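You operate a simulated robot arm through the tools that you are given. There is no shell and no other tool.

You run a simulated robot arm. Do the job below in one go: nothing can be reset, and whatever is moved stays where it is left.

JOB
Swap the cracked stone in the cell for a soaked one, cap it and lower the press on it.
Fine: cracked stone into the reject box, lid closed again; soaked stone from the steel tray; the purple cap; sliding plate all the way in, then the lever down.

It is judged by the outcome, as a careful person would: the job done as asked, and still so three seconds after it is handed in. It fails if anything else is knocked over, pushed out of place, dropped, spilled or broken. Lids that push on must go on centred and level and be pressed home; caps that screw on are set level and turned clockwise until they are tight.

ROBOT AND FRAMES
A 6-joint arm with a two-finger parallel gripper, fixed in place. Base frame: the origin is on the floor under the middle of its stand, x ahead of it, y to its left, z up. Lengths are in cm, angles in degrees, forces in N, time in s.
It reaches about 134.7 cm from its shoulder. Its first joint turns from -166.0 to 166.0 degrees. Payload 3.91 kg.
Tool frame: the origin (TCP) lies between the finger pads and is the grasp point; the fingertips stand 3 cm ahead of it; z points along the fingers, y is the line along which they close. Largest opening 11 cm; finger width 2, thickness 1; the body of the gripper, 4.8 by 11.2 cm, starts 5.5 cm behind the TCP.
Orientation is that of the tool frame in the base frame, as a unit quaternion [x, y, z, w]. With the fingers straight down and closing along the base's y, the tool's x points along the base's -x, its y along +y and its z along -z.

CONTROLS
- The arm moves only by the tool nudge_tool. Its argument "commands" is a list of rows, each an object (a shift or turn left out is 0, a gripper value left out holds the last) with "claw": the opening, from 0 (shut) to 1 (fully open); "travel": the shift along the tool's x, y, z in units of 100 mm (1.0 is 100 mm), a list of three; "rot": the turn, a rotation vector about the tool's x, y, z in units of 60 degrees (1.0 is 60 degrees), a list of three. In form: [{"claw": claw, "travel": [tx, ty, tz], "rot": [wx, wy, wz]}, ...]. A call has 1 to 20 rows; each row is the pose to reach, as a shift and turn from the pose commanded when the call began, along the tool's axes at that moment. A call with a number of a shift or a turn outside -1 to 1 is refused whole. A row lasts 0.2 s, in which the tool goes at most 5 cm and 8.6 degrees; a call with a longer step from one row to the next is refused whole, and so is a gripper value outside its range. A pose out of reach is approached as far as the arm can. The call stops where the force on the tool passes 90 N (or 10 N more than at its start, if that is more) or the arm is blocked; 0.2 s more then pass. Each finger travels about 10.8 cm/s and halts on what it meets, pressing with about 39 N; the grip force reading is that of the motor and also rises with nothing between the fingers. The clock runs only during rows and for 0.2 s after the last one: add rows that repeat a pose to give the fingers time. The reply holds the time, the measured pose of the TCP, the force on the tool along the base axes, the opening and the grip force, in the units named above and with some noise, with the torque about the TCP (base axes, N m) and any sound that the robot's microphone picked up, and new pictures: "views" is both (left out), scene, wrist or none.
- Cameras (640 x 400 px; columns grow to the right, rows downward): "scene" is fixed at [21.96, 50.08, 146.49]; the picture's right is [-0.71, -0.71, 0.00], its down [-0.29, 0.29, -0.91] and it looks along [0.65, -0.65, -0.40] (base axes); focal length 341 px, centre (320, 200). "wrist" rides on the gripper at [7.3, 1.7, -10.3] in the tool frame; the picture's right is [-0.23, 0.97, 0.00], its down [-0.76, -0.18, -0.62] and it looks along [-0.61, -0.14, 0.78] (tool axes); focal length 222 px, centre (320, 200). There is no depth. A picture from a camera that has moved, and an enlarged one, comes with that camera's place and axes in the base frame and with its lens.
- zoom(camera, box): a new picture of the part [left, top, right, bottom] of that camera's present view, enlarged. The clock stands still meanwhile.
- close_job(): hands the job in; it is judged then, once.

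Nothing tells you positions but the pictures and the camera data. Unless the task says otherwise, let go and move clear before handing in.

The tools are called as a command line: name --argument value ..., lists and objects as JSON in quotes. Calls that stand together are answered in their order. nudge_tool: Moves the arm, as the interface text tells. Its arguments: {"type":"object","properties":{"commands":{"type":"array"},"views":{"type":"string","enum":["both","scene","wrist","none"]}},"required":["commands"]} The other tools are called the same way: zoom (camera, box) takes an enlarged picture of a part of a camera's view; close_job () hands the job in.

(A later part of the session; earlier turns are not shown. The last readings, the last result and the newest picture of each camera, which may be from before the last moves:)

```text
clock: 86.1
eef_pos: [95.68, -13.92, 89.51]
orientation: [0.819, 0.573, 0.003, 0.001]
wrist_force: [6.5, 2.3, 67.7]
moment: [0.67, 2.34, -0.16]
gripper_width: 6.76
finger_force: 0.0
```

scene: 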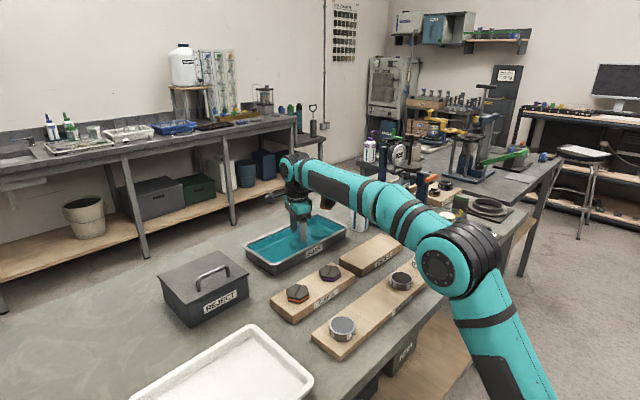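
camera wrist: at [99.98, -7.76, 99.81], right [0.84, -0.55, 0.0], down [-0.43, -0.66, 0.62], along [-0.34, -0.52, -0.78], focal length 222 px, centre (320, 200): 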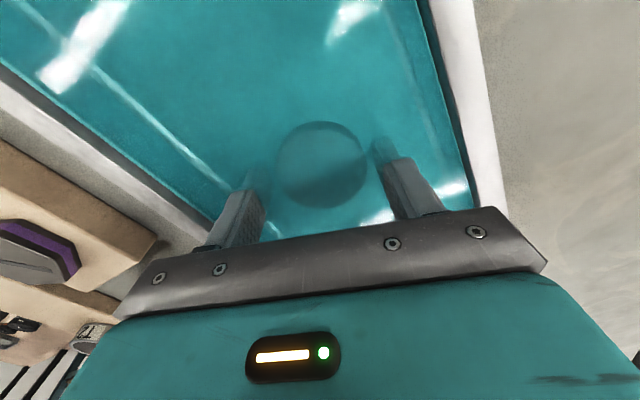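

nudge_tool --commands '[{"claw": 0.64, "travel": [0, 0, -0.05]}, {"claw": 0.64, "travel": [0.0, 0.02, -0.08]}, {"claw": 0.58, "travel": [0.0, 0.02, -0.08]}, {"claw": 0.58, "travel": [0.0, 0.02, -0.08]}]' --views "wrist"

zoom --camera "wrist" --box '[200, 20, 440, 230]'

```text
clock: 87.1
eef_pos: [96.12, -14.27, 89.61]
orientation: [0.819, 0.573, 0.0, -0.002]
wrist_force: [0.0, 0.6, 0.2]
moment: [0.01, 0.02, 0.0]
gripper_width: 6.41
finger_force: 0.0
camera wrist: at [100.18, -7.92, 99.9], right [0.84, -0.55, 0.0], down [-0.43, -0.66, 0.62], along [-0.34, -0.52, -0.78], focal length 222 px, centre (320, 200)
```

wrist: 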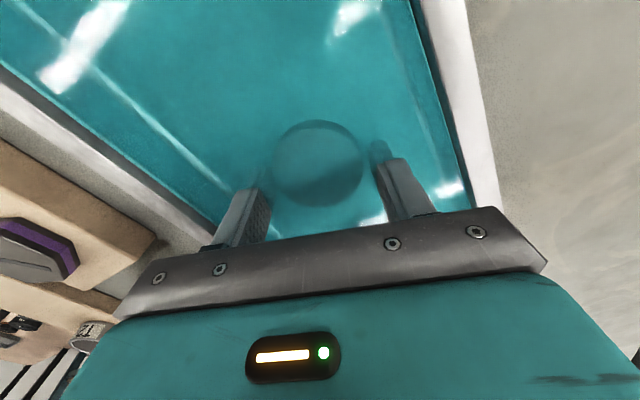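

```text
1.90 times, centred on (320, 125) of wrist
camera zoom: at [100.18, -7.92, 99.9], right [0.84, -0.55, 0.0], down [-0.43, -0.66, 0.62], along [-0.34, -0.52, -0.78], focal length 423 px, centre (320, 343)
```

zoom: 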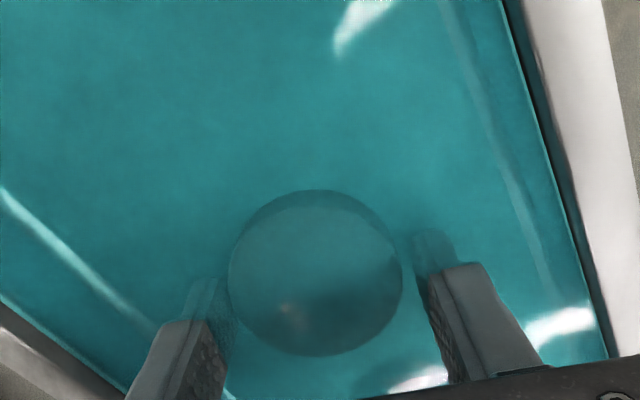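

nudge_tool --commands '[{"claw": 0.5}, {"claw": 0.4}, {"claw": 0.3}, {"claw": 0.3}, {"claw": 0.3}]' --views "none"

nudge_tool --commands '[{"claw": 0.3, "travel": [0, 0, -0.1]}, {"travel": [0, 0, -0.25]}, {"travel": [0, 0, -0.45]}, {"travel": [0, 0, -0.7]}, {"travel": [0, 0, -1.0]}]' --views "both"

zoom --camera "wrist" --box '[220, 60, 420, 240]'

zoom --camera "scene" --box '[240, 150, 360, 270]'

```text
clock: 88.3
eef_pos: [96.24, -14.08, 89.74]
orientation: [0.82, 0.573, 0.0, -0.001]
wrist_force: [0.2, 0.4, -0.5]
moment: [0.01, 0.0, -0.03]
gripper_width: 5.6
finger_force: 38.9
```

```text
clock: 89.5
eef_pos: [96.11, -14.13, 99.76]
orientation: [0.82, 0.573, 0.001, -0.001]
wrist_force: [-0.6, -0.4, -1.0]
moment: [0.0, 0.0, -0.02]
gripper_width: 5.56
finger_force: 39.3
camera wrist: at [100.19, -7.84, 109.99], right [0.84, -0.55, 0.0], down [-0.43, -0.66, 0.62], along [-0.34, -0.52, -0.78], focal length 222 px, centre (320, 200)
```

scene: 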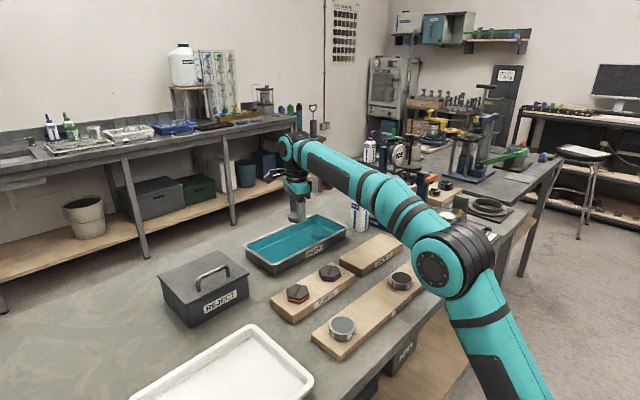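
wrist: 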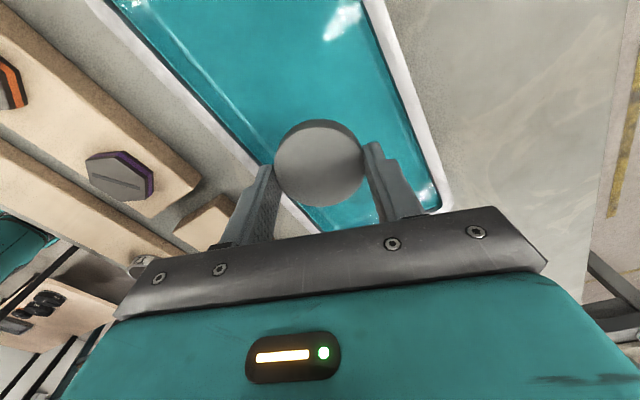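

```text
2.22 times, centred on (320, 150) of wrist
camera zoom: at [100.19, -7.84, 109.99], right [0.84, -0.55, 0.0], down [-0.43, -0.66, 0.62], along [-0.34, -0.52, -0.78], focal length 494 px, centre (320, 311)
```

zoom: 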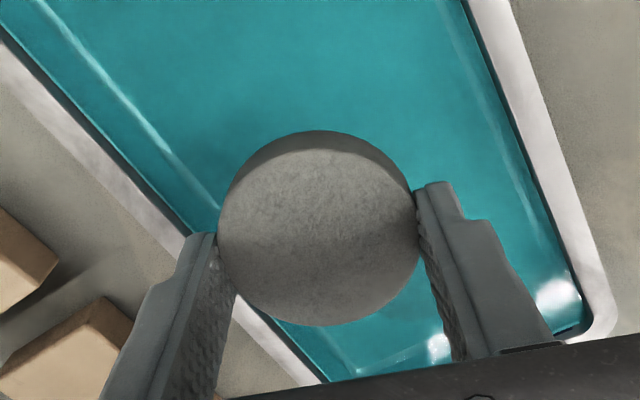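

```text
3.33 times, centred on (300, 210) of scene
camera zoom: at [21.96, 50.08, 146.49], right [-0.71, -0.71, 0.0], down [-0.29, 0.29, -0.91], along [0.65, -0.65, -0.4], focal length 1138 px, centre (387, 167)
```

zoom: 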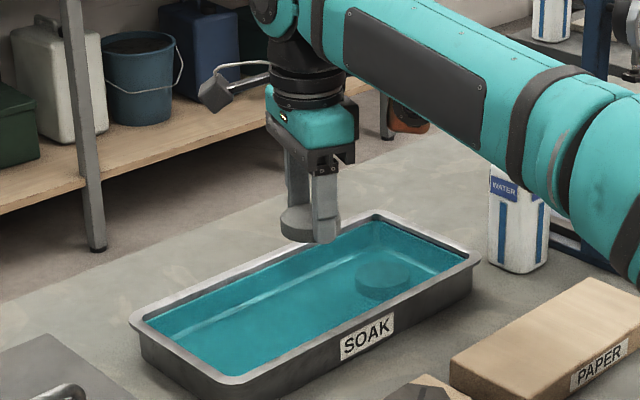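

The soaked stone is gripped: 5.56 cm, no crack. I'll carry it back to the cell along the proven clear path.

nudge_tool --commands '[{"claw": 0.3, "travel": [0, 0, -0.3]}, {"travel": [0, -0.2, -0.6]}, {"travel": [0, -0.45, -0.9]}, {"travel": [0, -0.7, -1.0]}]' --views "none"

nudge_tool --commands '[{"claw": 0.3, "travel": [-0.1, -0.33, -0.15]}, {"travel": [-0.4, -0.6, -0.3]}, {"travel": [-0.7, -0.67, -0.38]}]' --views "none"

nudge_tool --commands '[{"claw": 0.3, "travel": [-0.33, 0, 0]}, {"travel": [-0.67, 0, 0]}, {"travel": [-1.0, 0, 0]}]' --views "none"

nudge_tool --commands '[{"claw": 0.3, "travel": [-0.33, 0, 0]}, {"travel": [-0.67, 0, 0]}, {"travel": [-1.0, 0, 0]}]' --views "none"

nudge_tool --commands '[{"claw": 0.3, "travel": [-0.33, 0, 0]}, {"travel": [-0.67, 0, 0]}, {"travel": [-1.0, 0, 0]}]' --views "both"

```text
clock: 90.5
eef_pos: [89.49, -11.69, 109.84]
orientation: [0.82, 0.572, 0.0, -0.001]
wrist_force: [0.7, -0.4, -1.9]
moment: [0.02, 0.0, 0.0]
gripper_width: 5.56
finger_force: 38.7
```

```text
clock: 91.3
eef_pos: [80.77, -15.87, 113.48]
orientation: [0.82, 0.573, 0.001, 0.0]
wrist_force: [-0.2, 1.0, -1.0]
moment: [-0.03, 0.03, -0.02]
gripper_width: 5.56
finger_force: 38.9
```

```text
clock: 92.1
eef_pos: [77.41, -25.34, 113.43]
orientation: [0.819, 0.573, 0.0, -0.001]
wrist_force: [0.0, 0.8, -1.5]
moment: [-0.03, 0.04, -0.02]
gripper_width: 5.55
finger_force: 39.3
```

```text
clock: 92.9
eef_pos: [74.1, -34.78, 113.48]
orientation: [0.819, 0.574, 0.001, 0.0]
wrist_force: [-0.6, -0.5, -0.6]
moment: [-0.03, 0.01, -0.01]
gripper_width: 5.56
finger_force: 39.1
```

```text
clock: 93.7
eef_pos: [70.48, -44.35, 113.49]
orientation: [0.819, 0.574, 0.001, -0.001]
wrist_force: [1.3, 0.0, -0.9]
moment: [-0.02, 0.02, -0.01]
gripper_width: 5.54
finger_force: 39.0
camera wrist: at [74.55, -38.01, 123.79], right [0.84, -0.55, 0.0], down [-0.43, -0.66, 0.62], along [-0.34, -0.52, -0.78], focal length 222 px, centre (320, 200)
```

scene: 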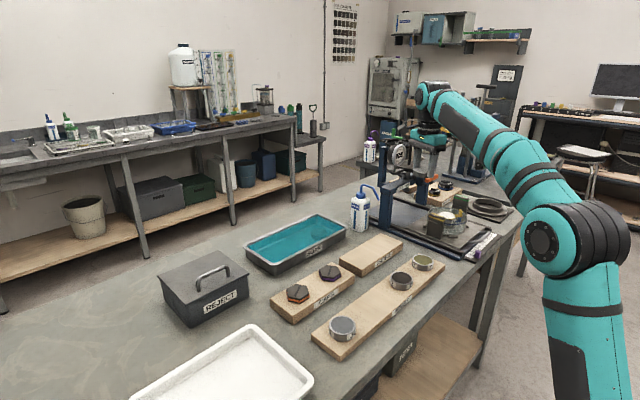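
wrist: 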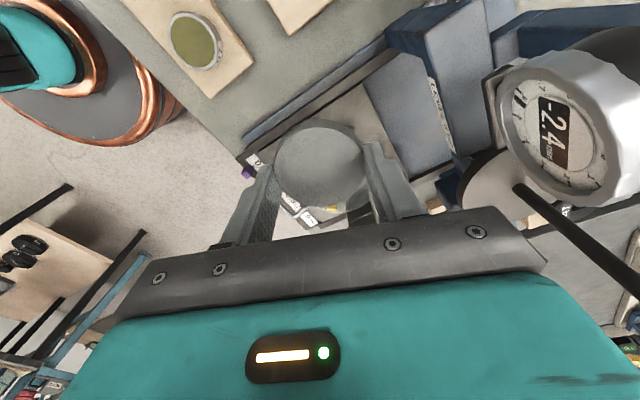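

nudge_tool --commands '[{"claw": 0.3, "travel": [-0.33, 0, 0]}, {"travel": [-0.67, 0, 0]}, {"travel": [-1.0, 0, 0]}]' --views "none"

nudge_tool --commands '[{"claw": 0.3, "travel": [-0.17, 0.005, 0]}, {"travel": [-0.344, 0.007, 0]}, {"travel": [-0.344, 0.007, 0]}]' --views "wrist"

zoom --camera "wrist" --box '[240, 0, 400, 140]'

zoom --camera "wrist" --box '[220, 80, 420, 240]'

```text
clock: 94.5
eef_pos: [67.14, -53.66, 113.55]
orientation: [0.819, 0.574, 0.001, -0.001]
wrist_force: [-0.2, 1.3, -0.5]
moment: [-0.03, -0.01, -0.01]
gripper_width: 5.56
finger_force: 39.2
```

```text
clock: 95.3
eef_pos: [65.92, -56.79, 113.55]
orientation: [0.82, 0.573, 0.0, -0.001]
wrist_force: [0.0, -0.3, -1.3]
moment: [-0.01, -0.02, 0.01]
gripper_width: 5.54
finger_force: 39.3
camera wrist: at [70.0, -50.64, 123.8], right [0.84, -0.55, 0.0], down [-0.43, -0.66, 0.62], along [-0.34, -0.52, -0.78], focal length 222 px, centre (320, 200)
```

wrist: 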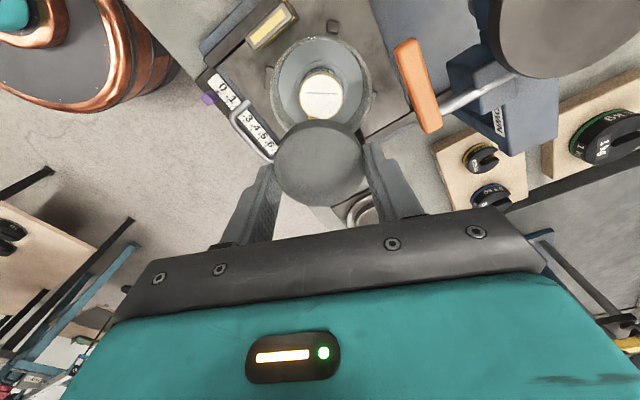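

```text
2.86 times, centred on (320, 70) of wrist
camera zoom: at [70.0, -50.64, 123.8], right [0.84, -0.55, 0.0], down [-0.43, -0.66, 0.62], along [-0.34, -0.52, -0.78], focal length 635 px, centre (320, 571)
```

zoom: 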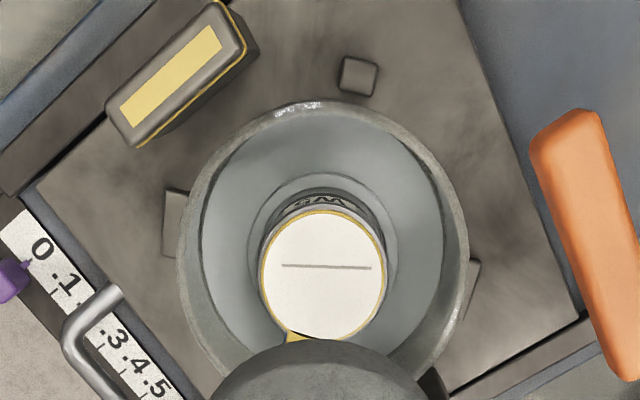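

```text
2.50 times, centred on (320, 160) of wrist
camera zoom: at [70.0, -50.64, 123.8], right [0.84, -0.55, 0.0], down [-0.43, -0.66, 0.62], along [-0.34, -0.52, -0.78], focal length 555 px, centre (320, 300)
```

zoom: 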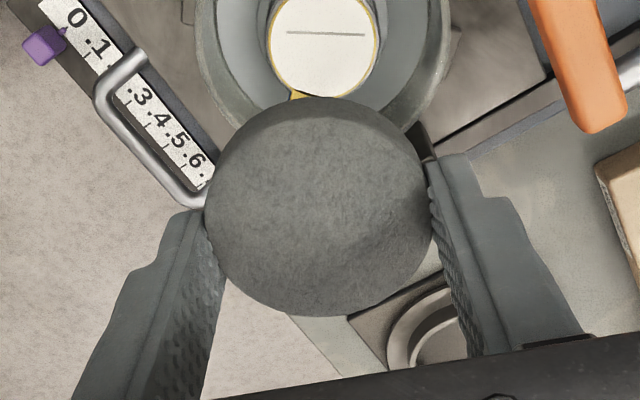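

zoom --camera "scene" --box '[430, 190, 490, 240]'

zoom --camera "wrist" --box '[295, 60, 355, 110]'

```text
8.00 times, centred on (460, 215) of scene
camera zoom: at [21.96, 50.08, 146.49], right [-0.71, -0.71, 0.0], down [-0.29, 0.29, -0.91], along [0.65, -0.65, -0.4], focal length 2731 px, centre (-800, 80)
```

zoom: 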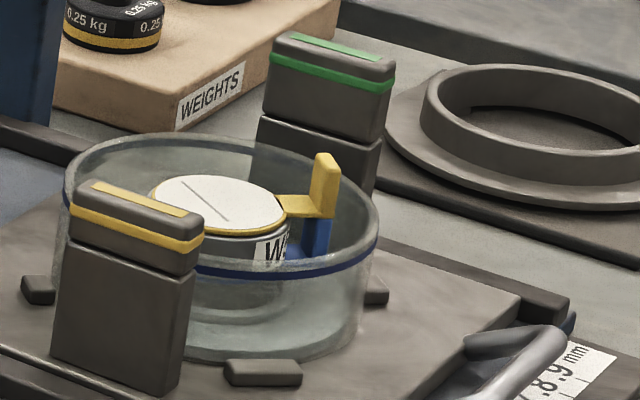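

```text
8.00 times, centred on (325, 85) of wrist
camera zoom: at [70.0, -50.64, 123.8], right [0.84, -0.55, 0.0], down [-0.43, -0.66, 0.62], along [-0.34, -0.52, -0.78], focal length 1777 px, centre (280, 1120)
```

zoom: 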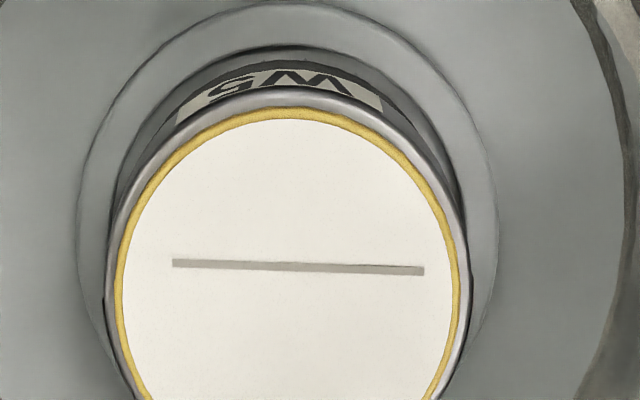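

Ring centre measures (65.96, -56.99). The stone sits about 2 mm ahead of the TCP in the grip, so I'll aim the TCP at (65.89, -57.18) and lower.

nudge_tool --commands '[{"claw": 0.3, "travel": [-0.02, 0.005, 0.3]}, {"travel": [-0.038, 0.0105, 0.6]}, {"travel": [-0.038, 0.0105, 0.9]}, {"travel": [-0.038, 0.0105, 1.0]}]' --views "none"

nudge_tool --commands '[{"claw": 0.3, "travel": [0, 0, 0.2]}, {"travel": [0, 0, 0.4]}, {"travel": [0, 0, 0.5]}, {"travel": [0, 0, 0.5]}]' --views "both"

zoom --camera "scene" --box '[430, 190, 490, 240]'

zoom --camera "wrist" --box '[230, 60, 410, 230]'

```text
clock: 96.3
eef_pos: [65.97, -57.19, 103.43]
orientation: [0.82, 0.572, 0.001, 0.0]
wrist_force: [-0.2, 0.2, -1.5]
moment: [0.01, 0.01, -0.03]
gripper_width: 5.52
finger_force: 38.9
```

```text
clock: 97.3
eef_pos: [65.92, -57.12, 98.58]
orientation: [0.82, 0.573, 0.001, 0.001]
wrist_force: [-0.1, -0.2, -1.6]
moment: [-0.04, 0.0, -0.02]
gripper_width: 5.54
finger_force: 39.3
camera wrist: at [69.98, -50.97, 108.78], right [0.84, -0.55, 0.0], down [-0.43, -0.66, 0.62], along [-0.34, -0.52, -0.78], focal length 222 px, centre (320, 200)
```

scene: 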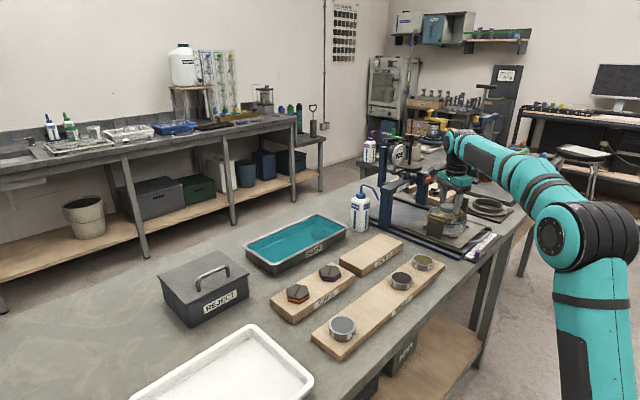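
wrist: 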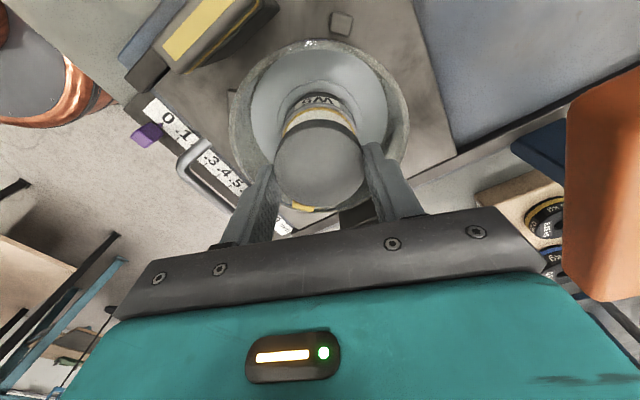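

```text
8.00 times, centred on (460, 215) of scene
camera zoom: at [21.96, 50.08, 146.49], right [-0.71, -0.71, 0.0], down [-0.29, 0.29, -0.91], along [0.65, -0.65, -0.4], focal length 2731 px, centre (-800, 80)
```

zoom: 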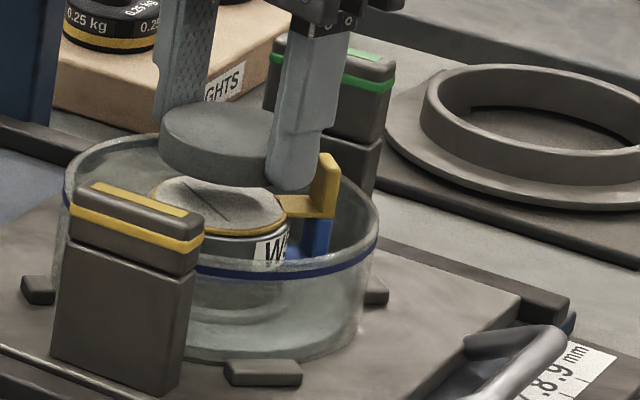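

```text
2.35 times, centred on (320, 145) of wrist
camera zoom: at [69.98, -50.97, 108.78], right [0.84, -0.55, 0.0], down [-0.43, -0.66, 0.62], along [-0.34, -0.52, -0.78], focal length 523 px, centre (320, 329)
```

zoom: 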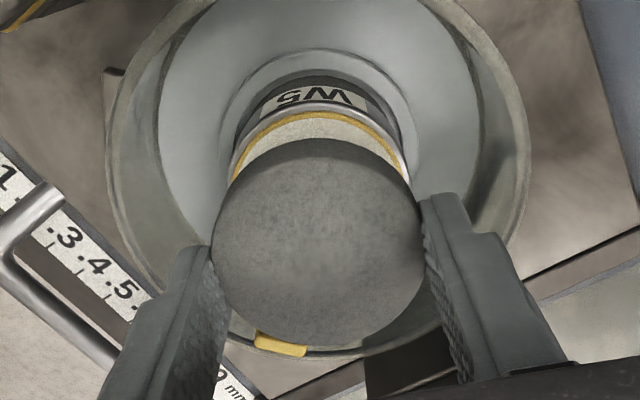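

zoom --camera "scene" --box '[437, 200, 472, 228]'

zoom --camera "wrist" --box '[270, 90, 370, 200]'

```text
14.29 times, centred on (454, 214) of scene
camera zoom: at [21.96, 50.08, 146.49], right [-0.71, -0.71, 0.0], down [-0.29, 0.29, -0.91], along [0.65, -0.65, -0.4], focal length 4876 px, centre (-1601, 0)
```

zoom: 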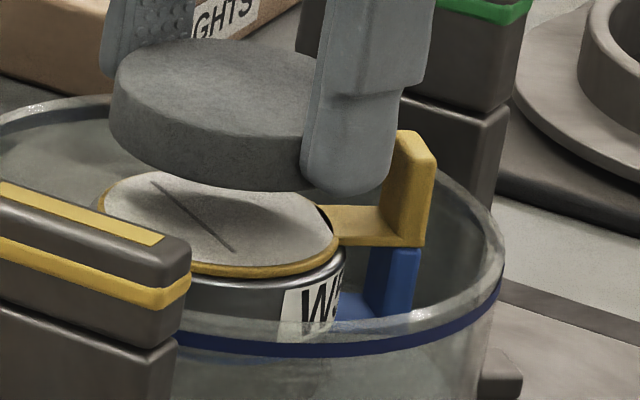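

```text
3.64 times, centred on (320, 145) of wrist
camera zoom: at [69.98, -50.97, 108.78], right [0.84, -0.55, 0.0], down [-0.43, -0.66, 0.62], along [-0.34, -0.52, -0.78], focal length 808 px, centre (320, 400)
```

zoom: 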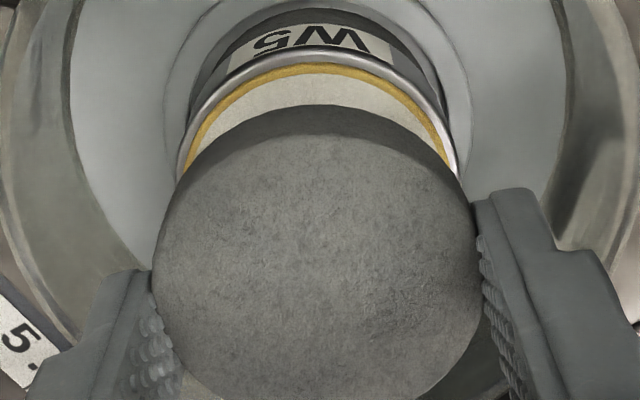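

nudge_tool --commands '[{"claw": 0.3, "travel": [-0.007, -0.002, 0.06]}, {"travel": [-0.007, -0.002, 0.12]}, {"travel": [-0.007, -0.002, 0.17]}]' --views "none"

zoom --camera "scene" --box '[437, 200, 472, 228]'

zoom --camera "wrist" --box '[270, 90, 370, 200]'

```text
clock: 98.1
eef_pos: [65.94, -57.3, 96.8]
orientation: [0.819, 0.573, 0.001, 0.0]
wrist_force: [1.0, -0.1, -1.6]
moment: [0.02, 0.06, -0.02]
gripper_width: 5.5
finger_force: 38.6
```

```text
14.29 times, centred on (454, 214) of scene
camera zoom: at [21.96, 50.08, 146.49], right [-0.71, -0.71, 0.0], down [-0.29, 0.29, -0.91], along [0.65, -0.65, -0.4], focal length 4876 px, centre (-1601, 0)
```

zoom: 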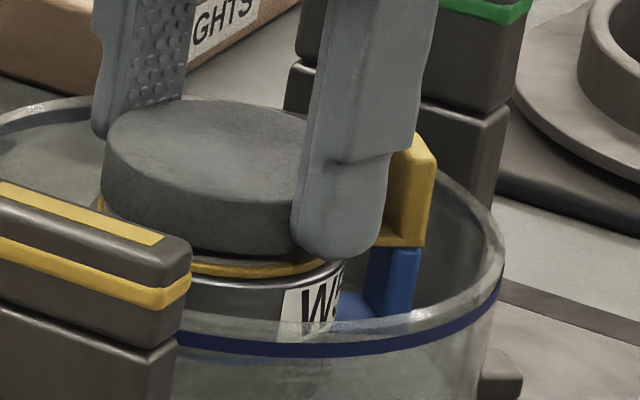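

```text
3.64 times, centred on (320, 145) of wrist
camera zoom: at [69.97, -51.03, 107.08], right [0.84, -0.55, 0.0], down [-0.43, -0.66, 0.62], along [-0.34, -0.52, -0.78], focal length 808 px, centre (320, 400)
```

zoom: 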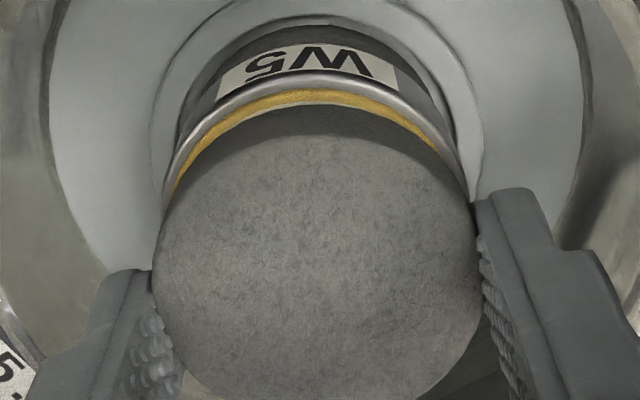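

nudge_tool --commands '[{"claw": 0.3, "travel": [0.008, 0, 0.0]}, {"travel": [0.015, 0, 0.0]}, {"travel": [0.015, 0, 0.0]}]' --views "none"

zoom --camera "scene" --box '[437, 200, 472, 228]'

zoom --camera "wrist" --box '[270, 90, 370, 200]'

```text
clock: 98.9
eef_pos: [65.87, -57.15, 96.77]
orientation: [0.819, 0.573, 0.0, -0.002]
wrist_force: [-0.2, 0.5, -0.9]
moment: [0.03, -0.02, 0.0]
gripper_width: 5.53
finger_force: 39.2
```

```text
14.29 times, centred on (454, 214) of scene
camera zoom: at [21.96, 50.08, 146.49], right [-0.71, -0.71, 0.0], down [-0.29, 0.29, -0.91], along [0.65, -0.65, -0.4], focal length 4876 px, centre (-1601, 0)
```

zoom: 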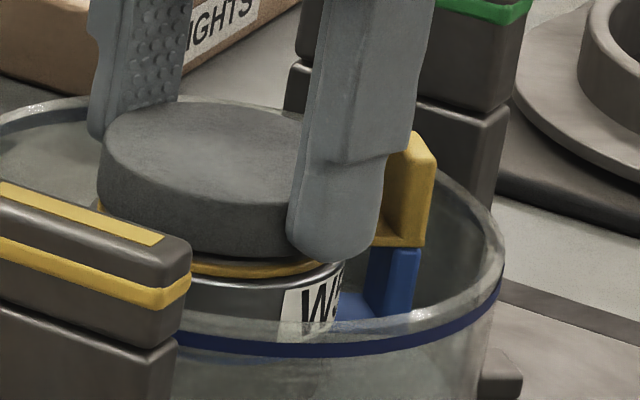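

```text
3.64 times, centred on (320, 145) of wrist
camera zoom: at [70.01, -50.88, 107.07], right [0.84, -0.55, 0.0], down [-0.43, -0.66, 0.62], along [-0.34, -0.52, -0.78], focal length 808 px, centre (320, 400)
```

zoom: 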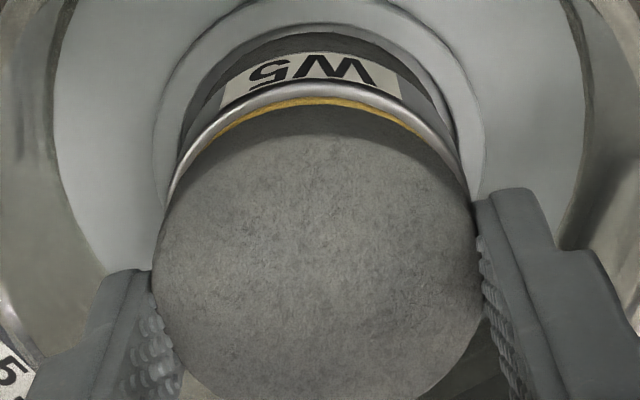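

nudge_tool --commands '[{"claw": 0.3, "travel": [0, 0, 0.01]}, {"travel": [0, 0, 0.02]}]' --views "none"

nudge_tool --commands '[{"claw": 0.3, "travel": [0, 0, 0.008]}, {"travel": [0, 0, 0.012]}]' --views "none"

```text
clock: 99.5
eef_pos: [65.98, -57.15, 96.52]
orientation: [0.82, 0.573, 0.0, -0.001]
wrist_force: [-0.3, 0.4, -1.0]
moment: [0.01, -0.02, 0.0]
gripper_width: 5.54
finger_force: 39.4
```

```text
clock: 100.1
eef_pos: [65.96, -57.04, 96.5]
orientation: [0.819, 0.574, 0.001, 0.0]
wrist_force: [0.5, -0.4, 3.4]
moment: [-0.11, 0.07, -0.01]
gripper_width: 5.52
finger_force: 38.6
```

nudge_tool --commands '[{"claw": 0.3, "travel": [0, 0, 0.006]}, {"travel": [0, 0, 0.008]}]' --views "none"

zoom --camera "scene" --box '[437, 200, 472, 228]'

zoom --camera "wrist" --box '[250, 80, 390, 230]'

```text
clock: 100.7
eef_pos: [65.91, -57.15, 96.37]
orientation: [0.82, 0.572, 0.001, -0.001]
wrist_force: [0.0, -0.4, 10.3]
moment: [-0.22, 0.2, -0.03]
gripper_width: 5.5
finger_force: 38.6
```

```text
14.29 times, centred on (454, 214) of scene
camera zoom: at [21.96, 50.08, 146.49], right [-0.71, -0.71, 0.0], down [-0.29, 0.29, -0.91], along [0.65, -0.65, -0.4], focal length 4876 px, centre (-1601, 0)
```

zoom: 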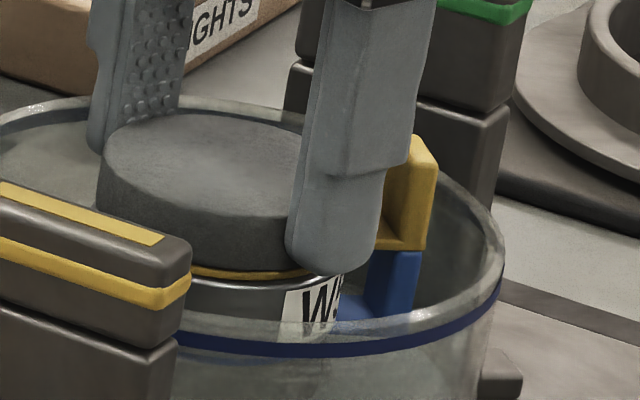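

```text
2.67 times, centred on (320, 155) of wrist
camera zoom: at [69.96, -50.86, 106.73], right [0.84, -0.55, 0.0], down [-0.43, -0.66, 0.62], along [-0.34, -0.52, -0.78], focal length 592 px, centre (320, 320)
```

zoom: 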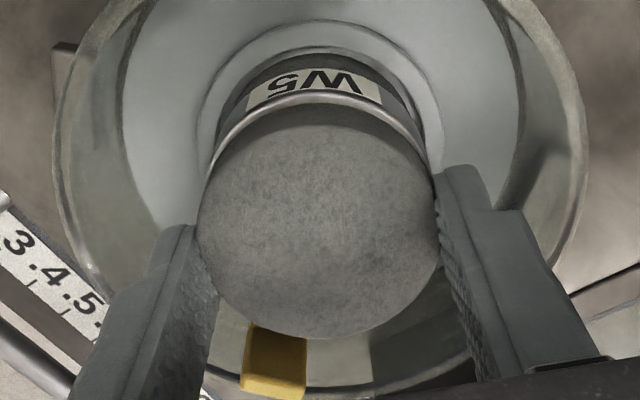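

The first contact points at the clip (moment azimuth ~228°), so the stone edge is touching the clip arm. I'll lift slightly, shift about 1.5 mm away from the clip and try again.

nudge_tool --commands '[{"claw": 0.3, "travel": [0, 0, -0.03]}, {"travel": [0.014, 0.007, -0.03]}, {"travel": [0.014, 0.007, -0.03]}]' --views "none"

nudge_tool --commands '[{"claw": 0.3, "travel": [0, 0, 0.012]}, {"travel": [0, 0, 0.022]}]' --views "none"

nudge_tool --commands '[{"claw": 0.3, "travel": [0, 0, 0.006]}, {"travel": [0, 0, 0.008]}]' --views "none"

```text
clock: 101.5
eef_pos: [66.05, -56.99, 96.6]
orientation: [0.819, 0.573, 0.001, -0.001]
wrist_force: [0.5, -0.3, -0.5]
moment: [0.01, -0.01, -0.02]
gripper_width: 5.5
finger_force: 39.5
```

```text
clock: 102.1
eef_pos: [66.1, -56.83, 96.46]
orientation: [0.82, 0.572, 0.0, 0.001]
wrist_force: [-0.3, -1.0, 3.7]
moment: [-0.05, 0.09, 0.02]
gripper_width: 5.54
finger_force: 39.2
```

```text
clock: 102.7
eef_pos: [66.02, -57.05, 96.49]
orientation: [0.82, 0.572, 0.0, -0.001]
wrist_force: [-0.1, 0.0, 10.5]
moment: [-0.19, 0.19, 0.03]
gripper_width: 5.51
finger_force: 39.0
```

zoom --camera "scene" --box '[441, 206, 469, 224]'

zoom --camera "wrist" --box '[290, 150, 350, 210]'

zoom --camera "wrist" --box '[270, 90, 370, 160]'

```text
16.00 times, centred on (455, 215) of scene
camera zoom: at [21.96, 50.08, 146.49], right [-0.71, -0.71, 0.0], down [-0.29, 0.29, -0.91], along [0.65, -0.65, -0.4], focal length 5462 px, centre (-1840, -40)
```

zoom: 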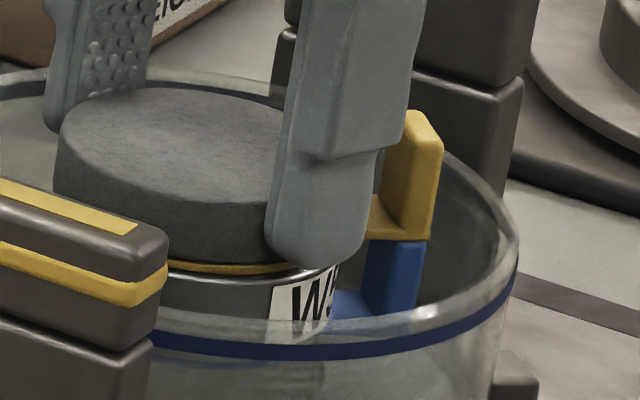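

```text
6.67 times, centred on (320, 180) of wrist
camera zoom: at [70.09, -50.75, 106.72], right [0.84, -0.55, 0.0], down [-0.43, -0.66, 0.62], along [-0.34, -0.52, -0.78], focal length 1481 px, centre (320, 333)
```

zoom: 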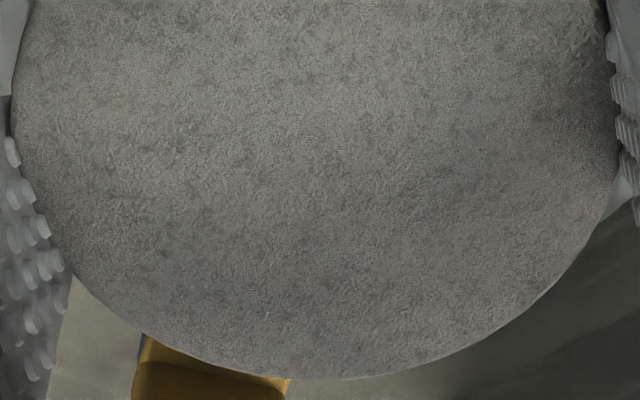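

```text
5.71 times, centred on (320, 125) of wrist
camera zoom: at [70.09, -50.75, 106.72], right [0.84, -0.55, 0.0], down [-0.43, -0.66, 0.62], along [-0.34, -0.52, -0.78], focal length 1269 px, centre (320, 629)
```

zoom: 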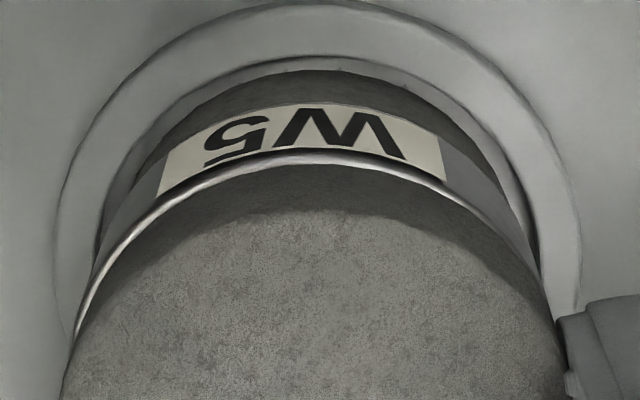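

nudge_tool --commands '[{"claw": 0.3, "travel": [0, 0, 0.006]}, {"travel": [0, 0, 0.012]}]' --views "none"

```text
clock: 103.3
eef_pos: [65.99, -57.0, 96.36]
orientation: [0.82, 0.573, 0.0, -0.001]
wrist_force: [0.7, -1.3, 22.0]
moment: [-0.36, 0.32, 0.05]
gripper_width: 5.52
finger_force: 39.0
```

The contact height (TCP 96.5) matches the ring top, and the rim shows evenly around the stone, so it is seated. I'll ease the force and release.

nudge_tool --commands '[{"claw": 0.3, "travel": [0, 0, -0.012]}, {"claw": 0.52, "travel": [0, 0, -0.014]}, {"claw": 0.56, "travel": [0, 0, -0.014]}, {"claw": 0.6, "travel": [0, 0, -0.014]}]' --views "wrist"

zoom --camera "scene" --box '[437, 200, 472, 228]'

zoom --camera "wrist" --box '[250, 80, 390, 230]'

```text
clock: 104.3
eef_pos: [66.13, -57.1, 96.41]
orientation: [0.82, 0.573, 0.0, 0.0]
wrist_force: [0.6, -0.1, 0.0]
moment: [0.02, -0.03, 0.01]
gripper_width: 6.6
finger_force: 0.0
camera wrist: at [70.11, -50.78, 106.66], right [0.84, -0.55, 0.0], down [-0.43, -0.66, 0.62], along [-0.34, -0.52, -0.78], focal length 222 px, centre (320, 200)
```

wrist: 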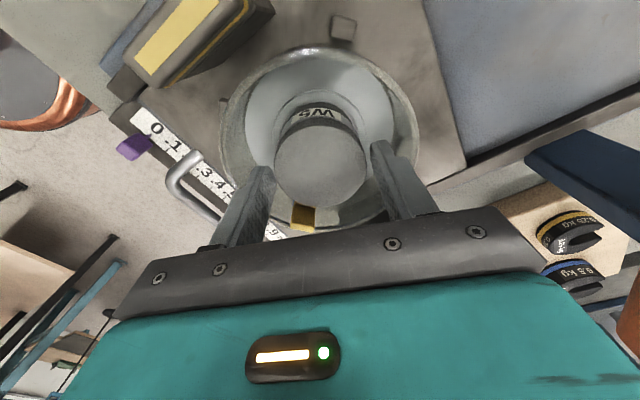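

```text
14.29 times, centred on (454, 214) of scene
camera zoom: at [21.96, 50.08, 146.49], right [-0.71, -0.71, 0.0], down [-0.29, 0.29, -0.91], along [0.65, -0.65, -0.4], focal length 4876 px, centre (-1601, 0)
```

zoom: 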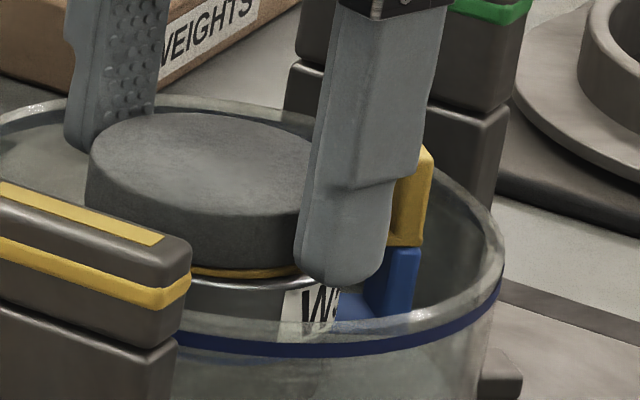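

```text
2.67 times, centred on (320, 155) of wrist
camera zoom: at [70.11, -50.78, 106.66], right [0.84, -0.55, 0.0], down [-0.43, -0.66, 0.62], along [-0.34, -0.52, -0.78], focal length 592 px, centre (320, 320)
```

zoom: 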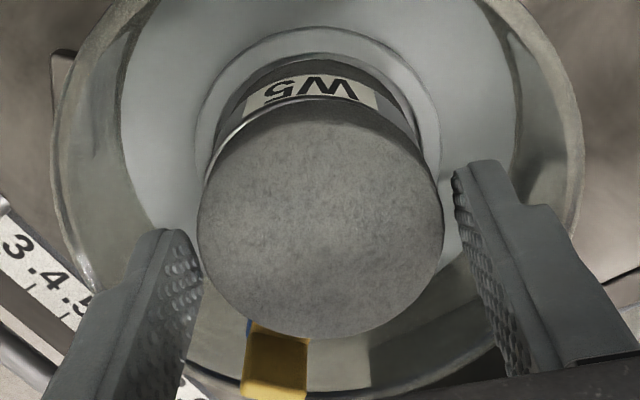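

nudge_tool --commands '[{"claw": 0.64, "travel": [0, 0, -0.1]}, {"claw": 0.66, "travel": [0, 0, -0.4]}, {"travel": [0, 0, -0.8]}, {"travel": [0, 0, -1.0]}]' --views "wrist"

zoom --camera "scene" --box '[430, 193, 480, 233]'

zoom --camera "wrist" --box '[265, 30, 375, 130]'

```text
clock: 105.3
eef_pos: [65.98, -57.08, 106.41]
orientation: [0.819, 0.573, -0.001, -0.001]
wrist_force: [-0.9, -0.2, -0.3]
moment: [-0.01, -0.03, 0.0]
gripper_width: 7.26
finger_force: 0.0
camera wrist: at [70.14, -50.9, 116.64], right [0.84, -0.55, 0.0], down [-0.43, -0.66, 0.62], along [-0.34, -0.52, -0.78], focal length 222 px, centre (320, 200)
```

wrist: 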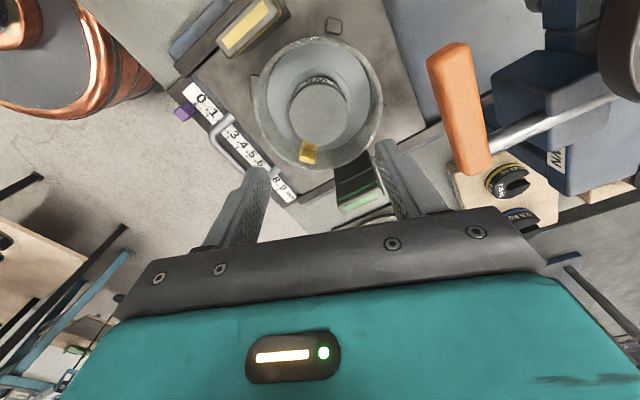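

```text
10.00 times, centred on (455, 213) of scene
camera zoom: at [21.96, 50.08, 146.49], right [-0.71, -0.71, 0.0], down [-0.29, 0.29, -0.91], along [0.65, -0.65, -0.4], focal length 3413 px, centre (-1030, 70)
```

zoom: 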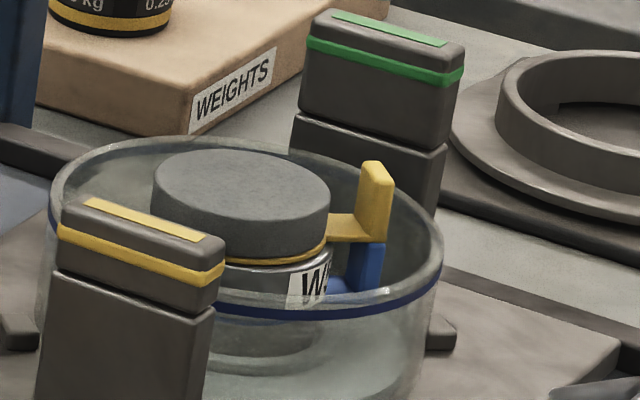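

```text
4.00 times, centred on (320, 80) of wrist
camera zoom: at [70.14, -50.9, 116.64], right [0.84, -0.55, 0.0], down [-0.43, -0.66, 0.62], along [-0.34, -0.52, -0.78], focal length 888 px, centre (320, 680)
```

zoom: 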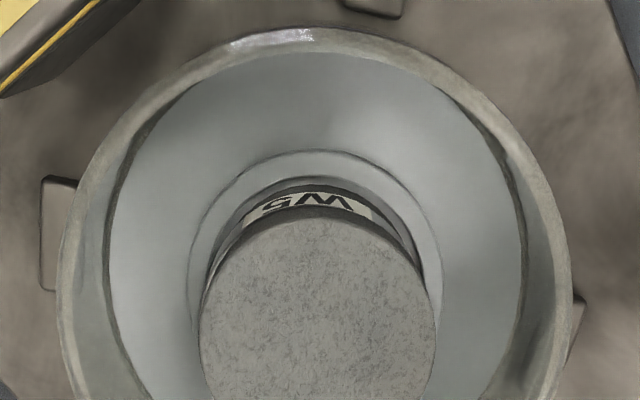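

zoom --camera "wrist" --box '[285, 70, 355, 150]'

zoom --camera "scene" --box '[442, 205, 470, 225]'

```text
5.00 times, centred on (320, 110) of wrist
camera zoom: at [70.14, -50.9, 116.64], right [0.84, -0.55, 0.0], down [-0.43, -0.66, 0.62], along [-0.34, -0.52, -0.78], focal length 1111 px, centre (320, 650)
```

zoom: 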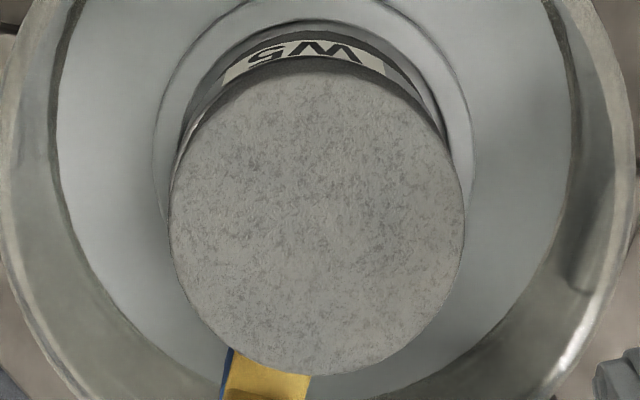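

```text
16.00 times, centred on (456, 215) of scene
camera zoom: at [21.96, 50.08, 146.49], right [-0.71, -0.71, 0.0], down [-0.29, 0.29, -0.91], along [0.65, -0.65, -0.4], focal length 5462 px, centre (-1856, -40)
```

zoom: 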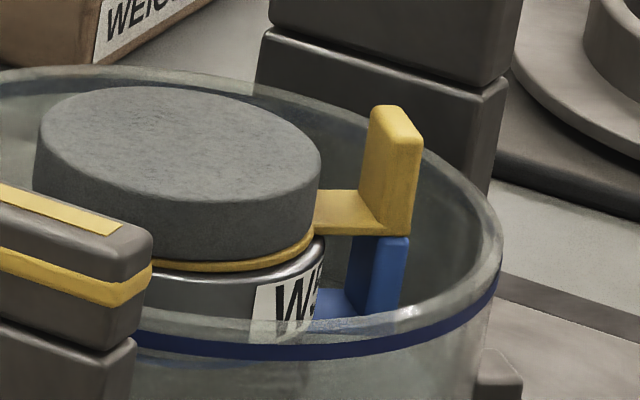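

The soaked stone sits level and centred on ring W5. Now I'll go to the CAPS board for the purple hex cap, near (75, -7), and turn the gripper to match its flats.

nudge_tool --commands '[{"claw": 0.66, "travel": [0.2, -0.02, -0.3]}, {"travel": [0.5, -0.05, -0.6]}, {"travel": [0.8, -0.1, -0.7]}, {"travel": [1.0, -0.15, -0.7]}]' --views "none"

nudge_tool --commands '[{"travel": [0.33, -0.06, 0]}, {"travel": [0.67, -0.12, 0]}, {"travel": [1.0, -0.18, 0]}]' --views "none"

nudge_tool --commands '[{"travel": [0.33, -0.06, 0]}, {"travel": [0.67, -0.12, 0]}, {"travel": [1.0, -0.18, 0]}]' --views "none"

nudge_tool --commands '[{"travel": [0.33, -0.06, 0], "rot": [0, 0, -0.11]}, {"travel": [0.67, -0.12, 0], "rot": [0, 0, -0.22]}, {"travel": [0.9, -0.18, 0], "rot": [0, 0, -0.333]}]' --views "both"

```text
clock: 106.3
eef_pos: [68.11, -47.17, 113.49]
orientation: [0.819, 0.573, 0.001, -0.001]
wrist_force: [0.5, 0.2, 0.5]
moment: [0.05, -0.02, -0.03]
gripper_width: 7.26
finger_force: 0.0
```

```text
clock: 107.1
eef_pos: [69.93, -37.1, 113.33]
orientation: [0.819, 0.573, -0.001, -0.001]
wrist_force: [0.0, 0.0, 0.4]
moment: [0.05, 0.0, 0.01]
gripper_width: 7.26
finger_force: 0.1
```

```text
clock: 107.9
eef_pos: [71.66, -27.17, 113.43]
orientation: [0.82, 0.573, 0.0, -0.001]
wrist_force: [-0.6, 0.5, -0.4]
moment: [0.01, -0.01, 0.0]
gripper_width: 7.27
finger_force: 0.1
```

```text
clock: 108.7
eef_pos: [72.96, -18.05, 113.33]
orientation: [0.707, 0.707, 0.001, -0.001]
wrist_force: [-0.4, -0.1, -0.2]
moment: [0.02, -0.02, 0.01]
gripper_width: 7.27
finger_force: 0.0
camera wrist: at [74.69, -10.82, 123.68], right [0.97, -0.23, 0.0], down [-0.18, -0.76, 0.62], along [-0.14, -0.6, -0.78], focal length 222 px, centre (320, 200)
```

scene: 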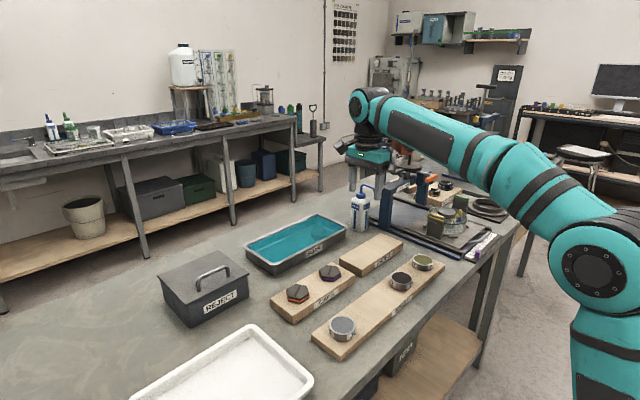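
wrist: 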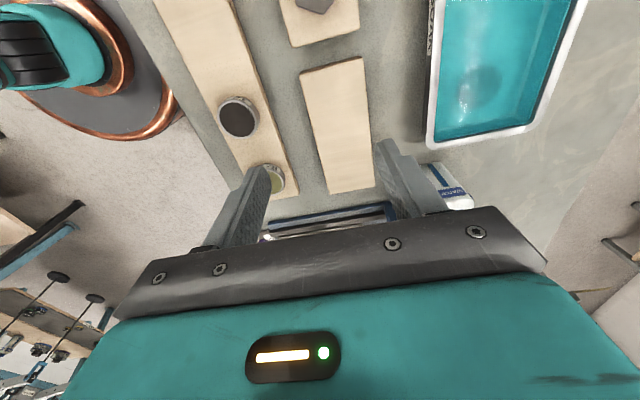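

nudge_tool --commands '[{"travel": [0.33, 0.07, 0]}, {"travel": [0.67, 0.14, 0]}, {"travel": [1.0, 0.21, 0.1]}]' --views "wrist"

zoom --camera "wrist" --box '[230, 0, 410, 150]'

```text
clock: 109.5
eef_pos: [75.19, -8.07, 112.34]
orientation: [0.707, 0.707, 0.001, -0.001]
wrist_force: [0.4, 0.0, 0.6]
moment: [0.02, -0.01, 0.02]
gripper_width: 7.26
finger_force: 0.0
camera wrist: at [76.83, -0.82, 122.73], right [0.97, -0.23, 0.0], down [-0.18, -0.76, 0.62], along [-0.14, -0.6, -0.78], focal length 222 px, centre (320, 200)
```

wrist: 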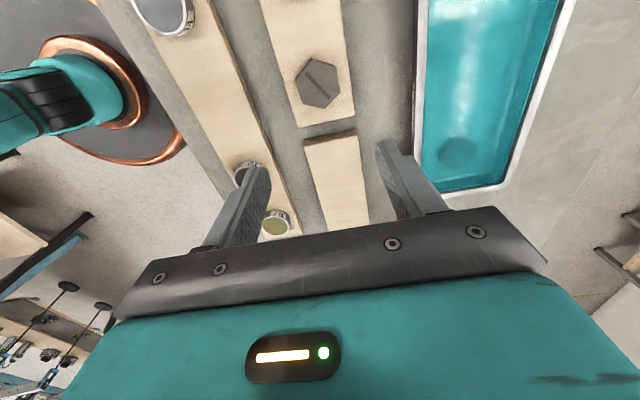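

```text
2.67 times, centred on (320, 75) of wrist
camera zoom: at [76.83, -0.82, 122.73], right [0.97, -0.23, 0.0], down [-0.18, -0.76, 0.62], along [-0.14, -0.6, -0.78], focal length 592 px, centre (320, 533)
```

zoom: 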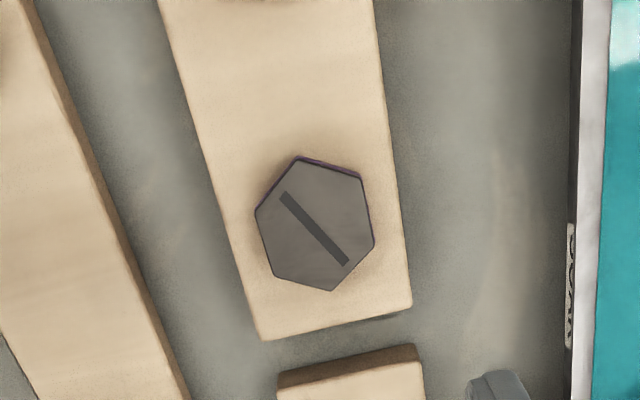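

nudge_tool --commands '[{"claw": 0.66, "travel": [0.098, -0.007, 0.3], "rot": [0, 0, -0.03]}, {"travel": [0.098, -0.007, 0.6], "rot": [0, 0, -0.03]}, {"travel": [0.098, -0.007, 0.9], "rot": [0, 0, -0.03]}, {"travel": [0.098, -0.007, 1.0], "rot": [0, 0, -0.03]}]' --views "wrist"

zoom --camera "wrist" --box '[220, 30, 420, 230]'

zoom --camera "scene" --box '[270, 210, 390, 320]'

```text
clock: 110.5
eef_pos: [75.01, -6.99, 102.43]
orientation: [0.696, 0.718, 0.0, 0.0]
wrist_force: [0.1, 0.1, 0.6]
moment: [0.01, 0.0, 0.01]
gripper_width: 7.26
finger_force: 0.1
camera wrist: at [76.53, 0.27, 112.76], right [0.98, -0.2, 0.0], down [-0.15, -0.77, 0.62], along [-0.12, -0.61, -0.78], focal length 222 px, centre (320, 200)
```

wrist: 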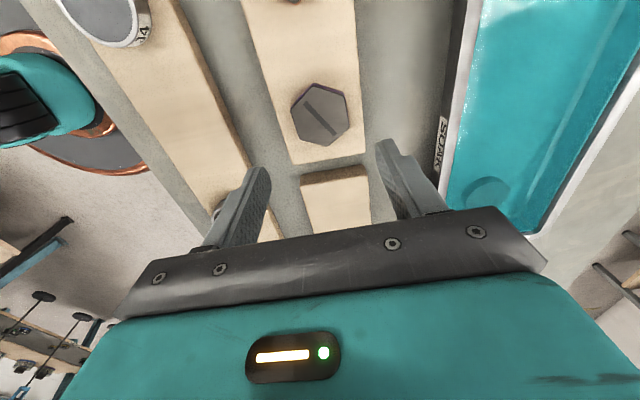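

```text
2.00 times, centred on (320, 130) of wrist
camera zoom: at [76.53, 0.27, 112.76], right [0.98, -0.2, 0.0], down [-0.15, -0.77, 0.62], along [-0.12, -0.61, -0.78], focal length 444 px, centre (320, 340)
```

zoom: 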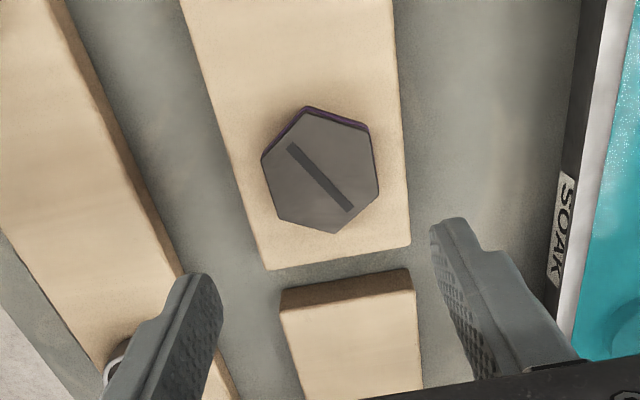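

```text
3.64 times, centred on (330, 265) of scene
camera zoom: at [21.96, 50.08, 146.49], right [-0.71, -0.71, 0.0], down [-0.29, 0.29, -0.91], along [0.65, -0.65, -0.4], focal length 1241 px, centre (284, -36)
```

zoom: 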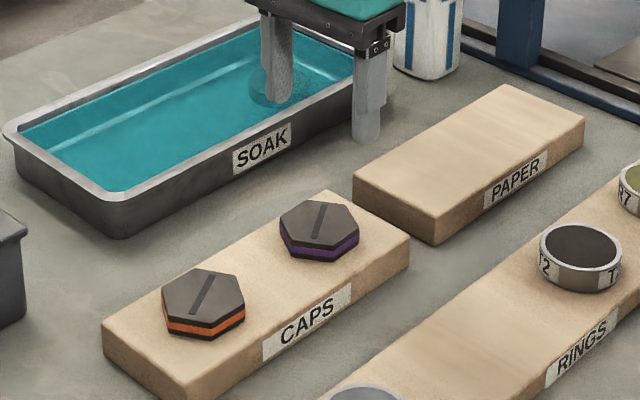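

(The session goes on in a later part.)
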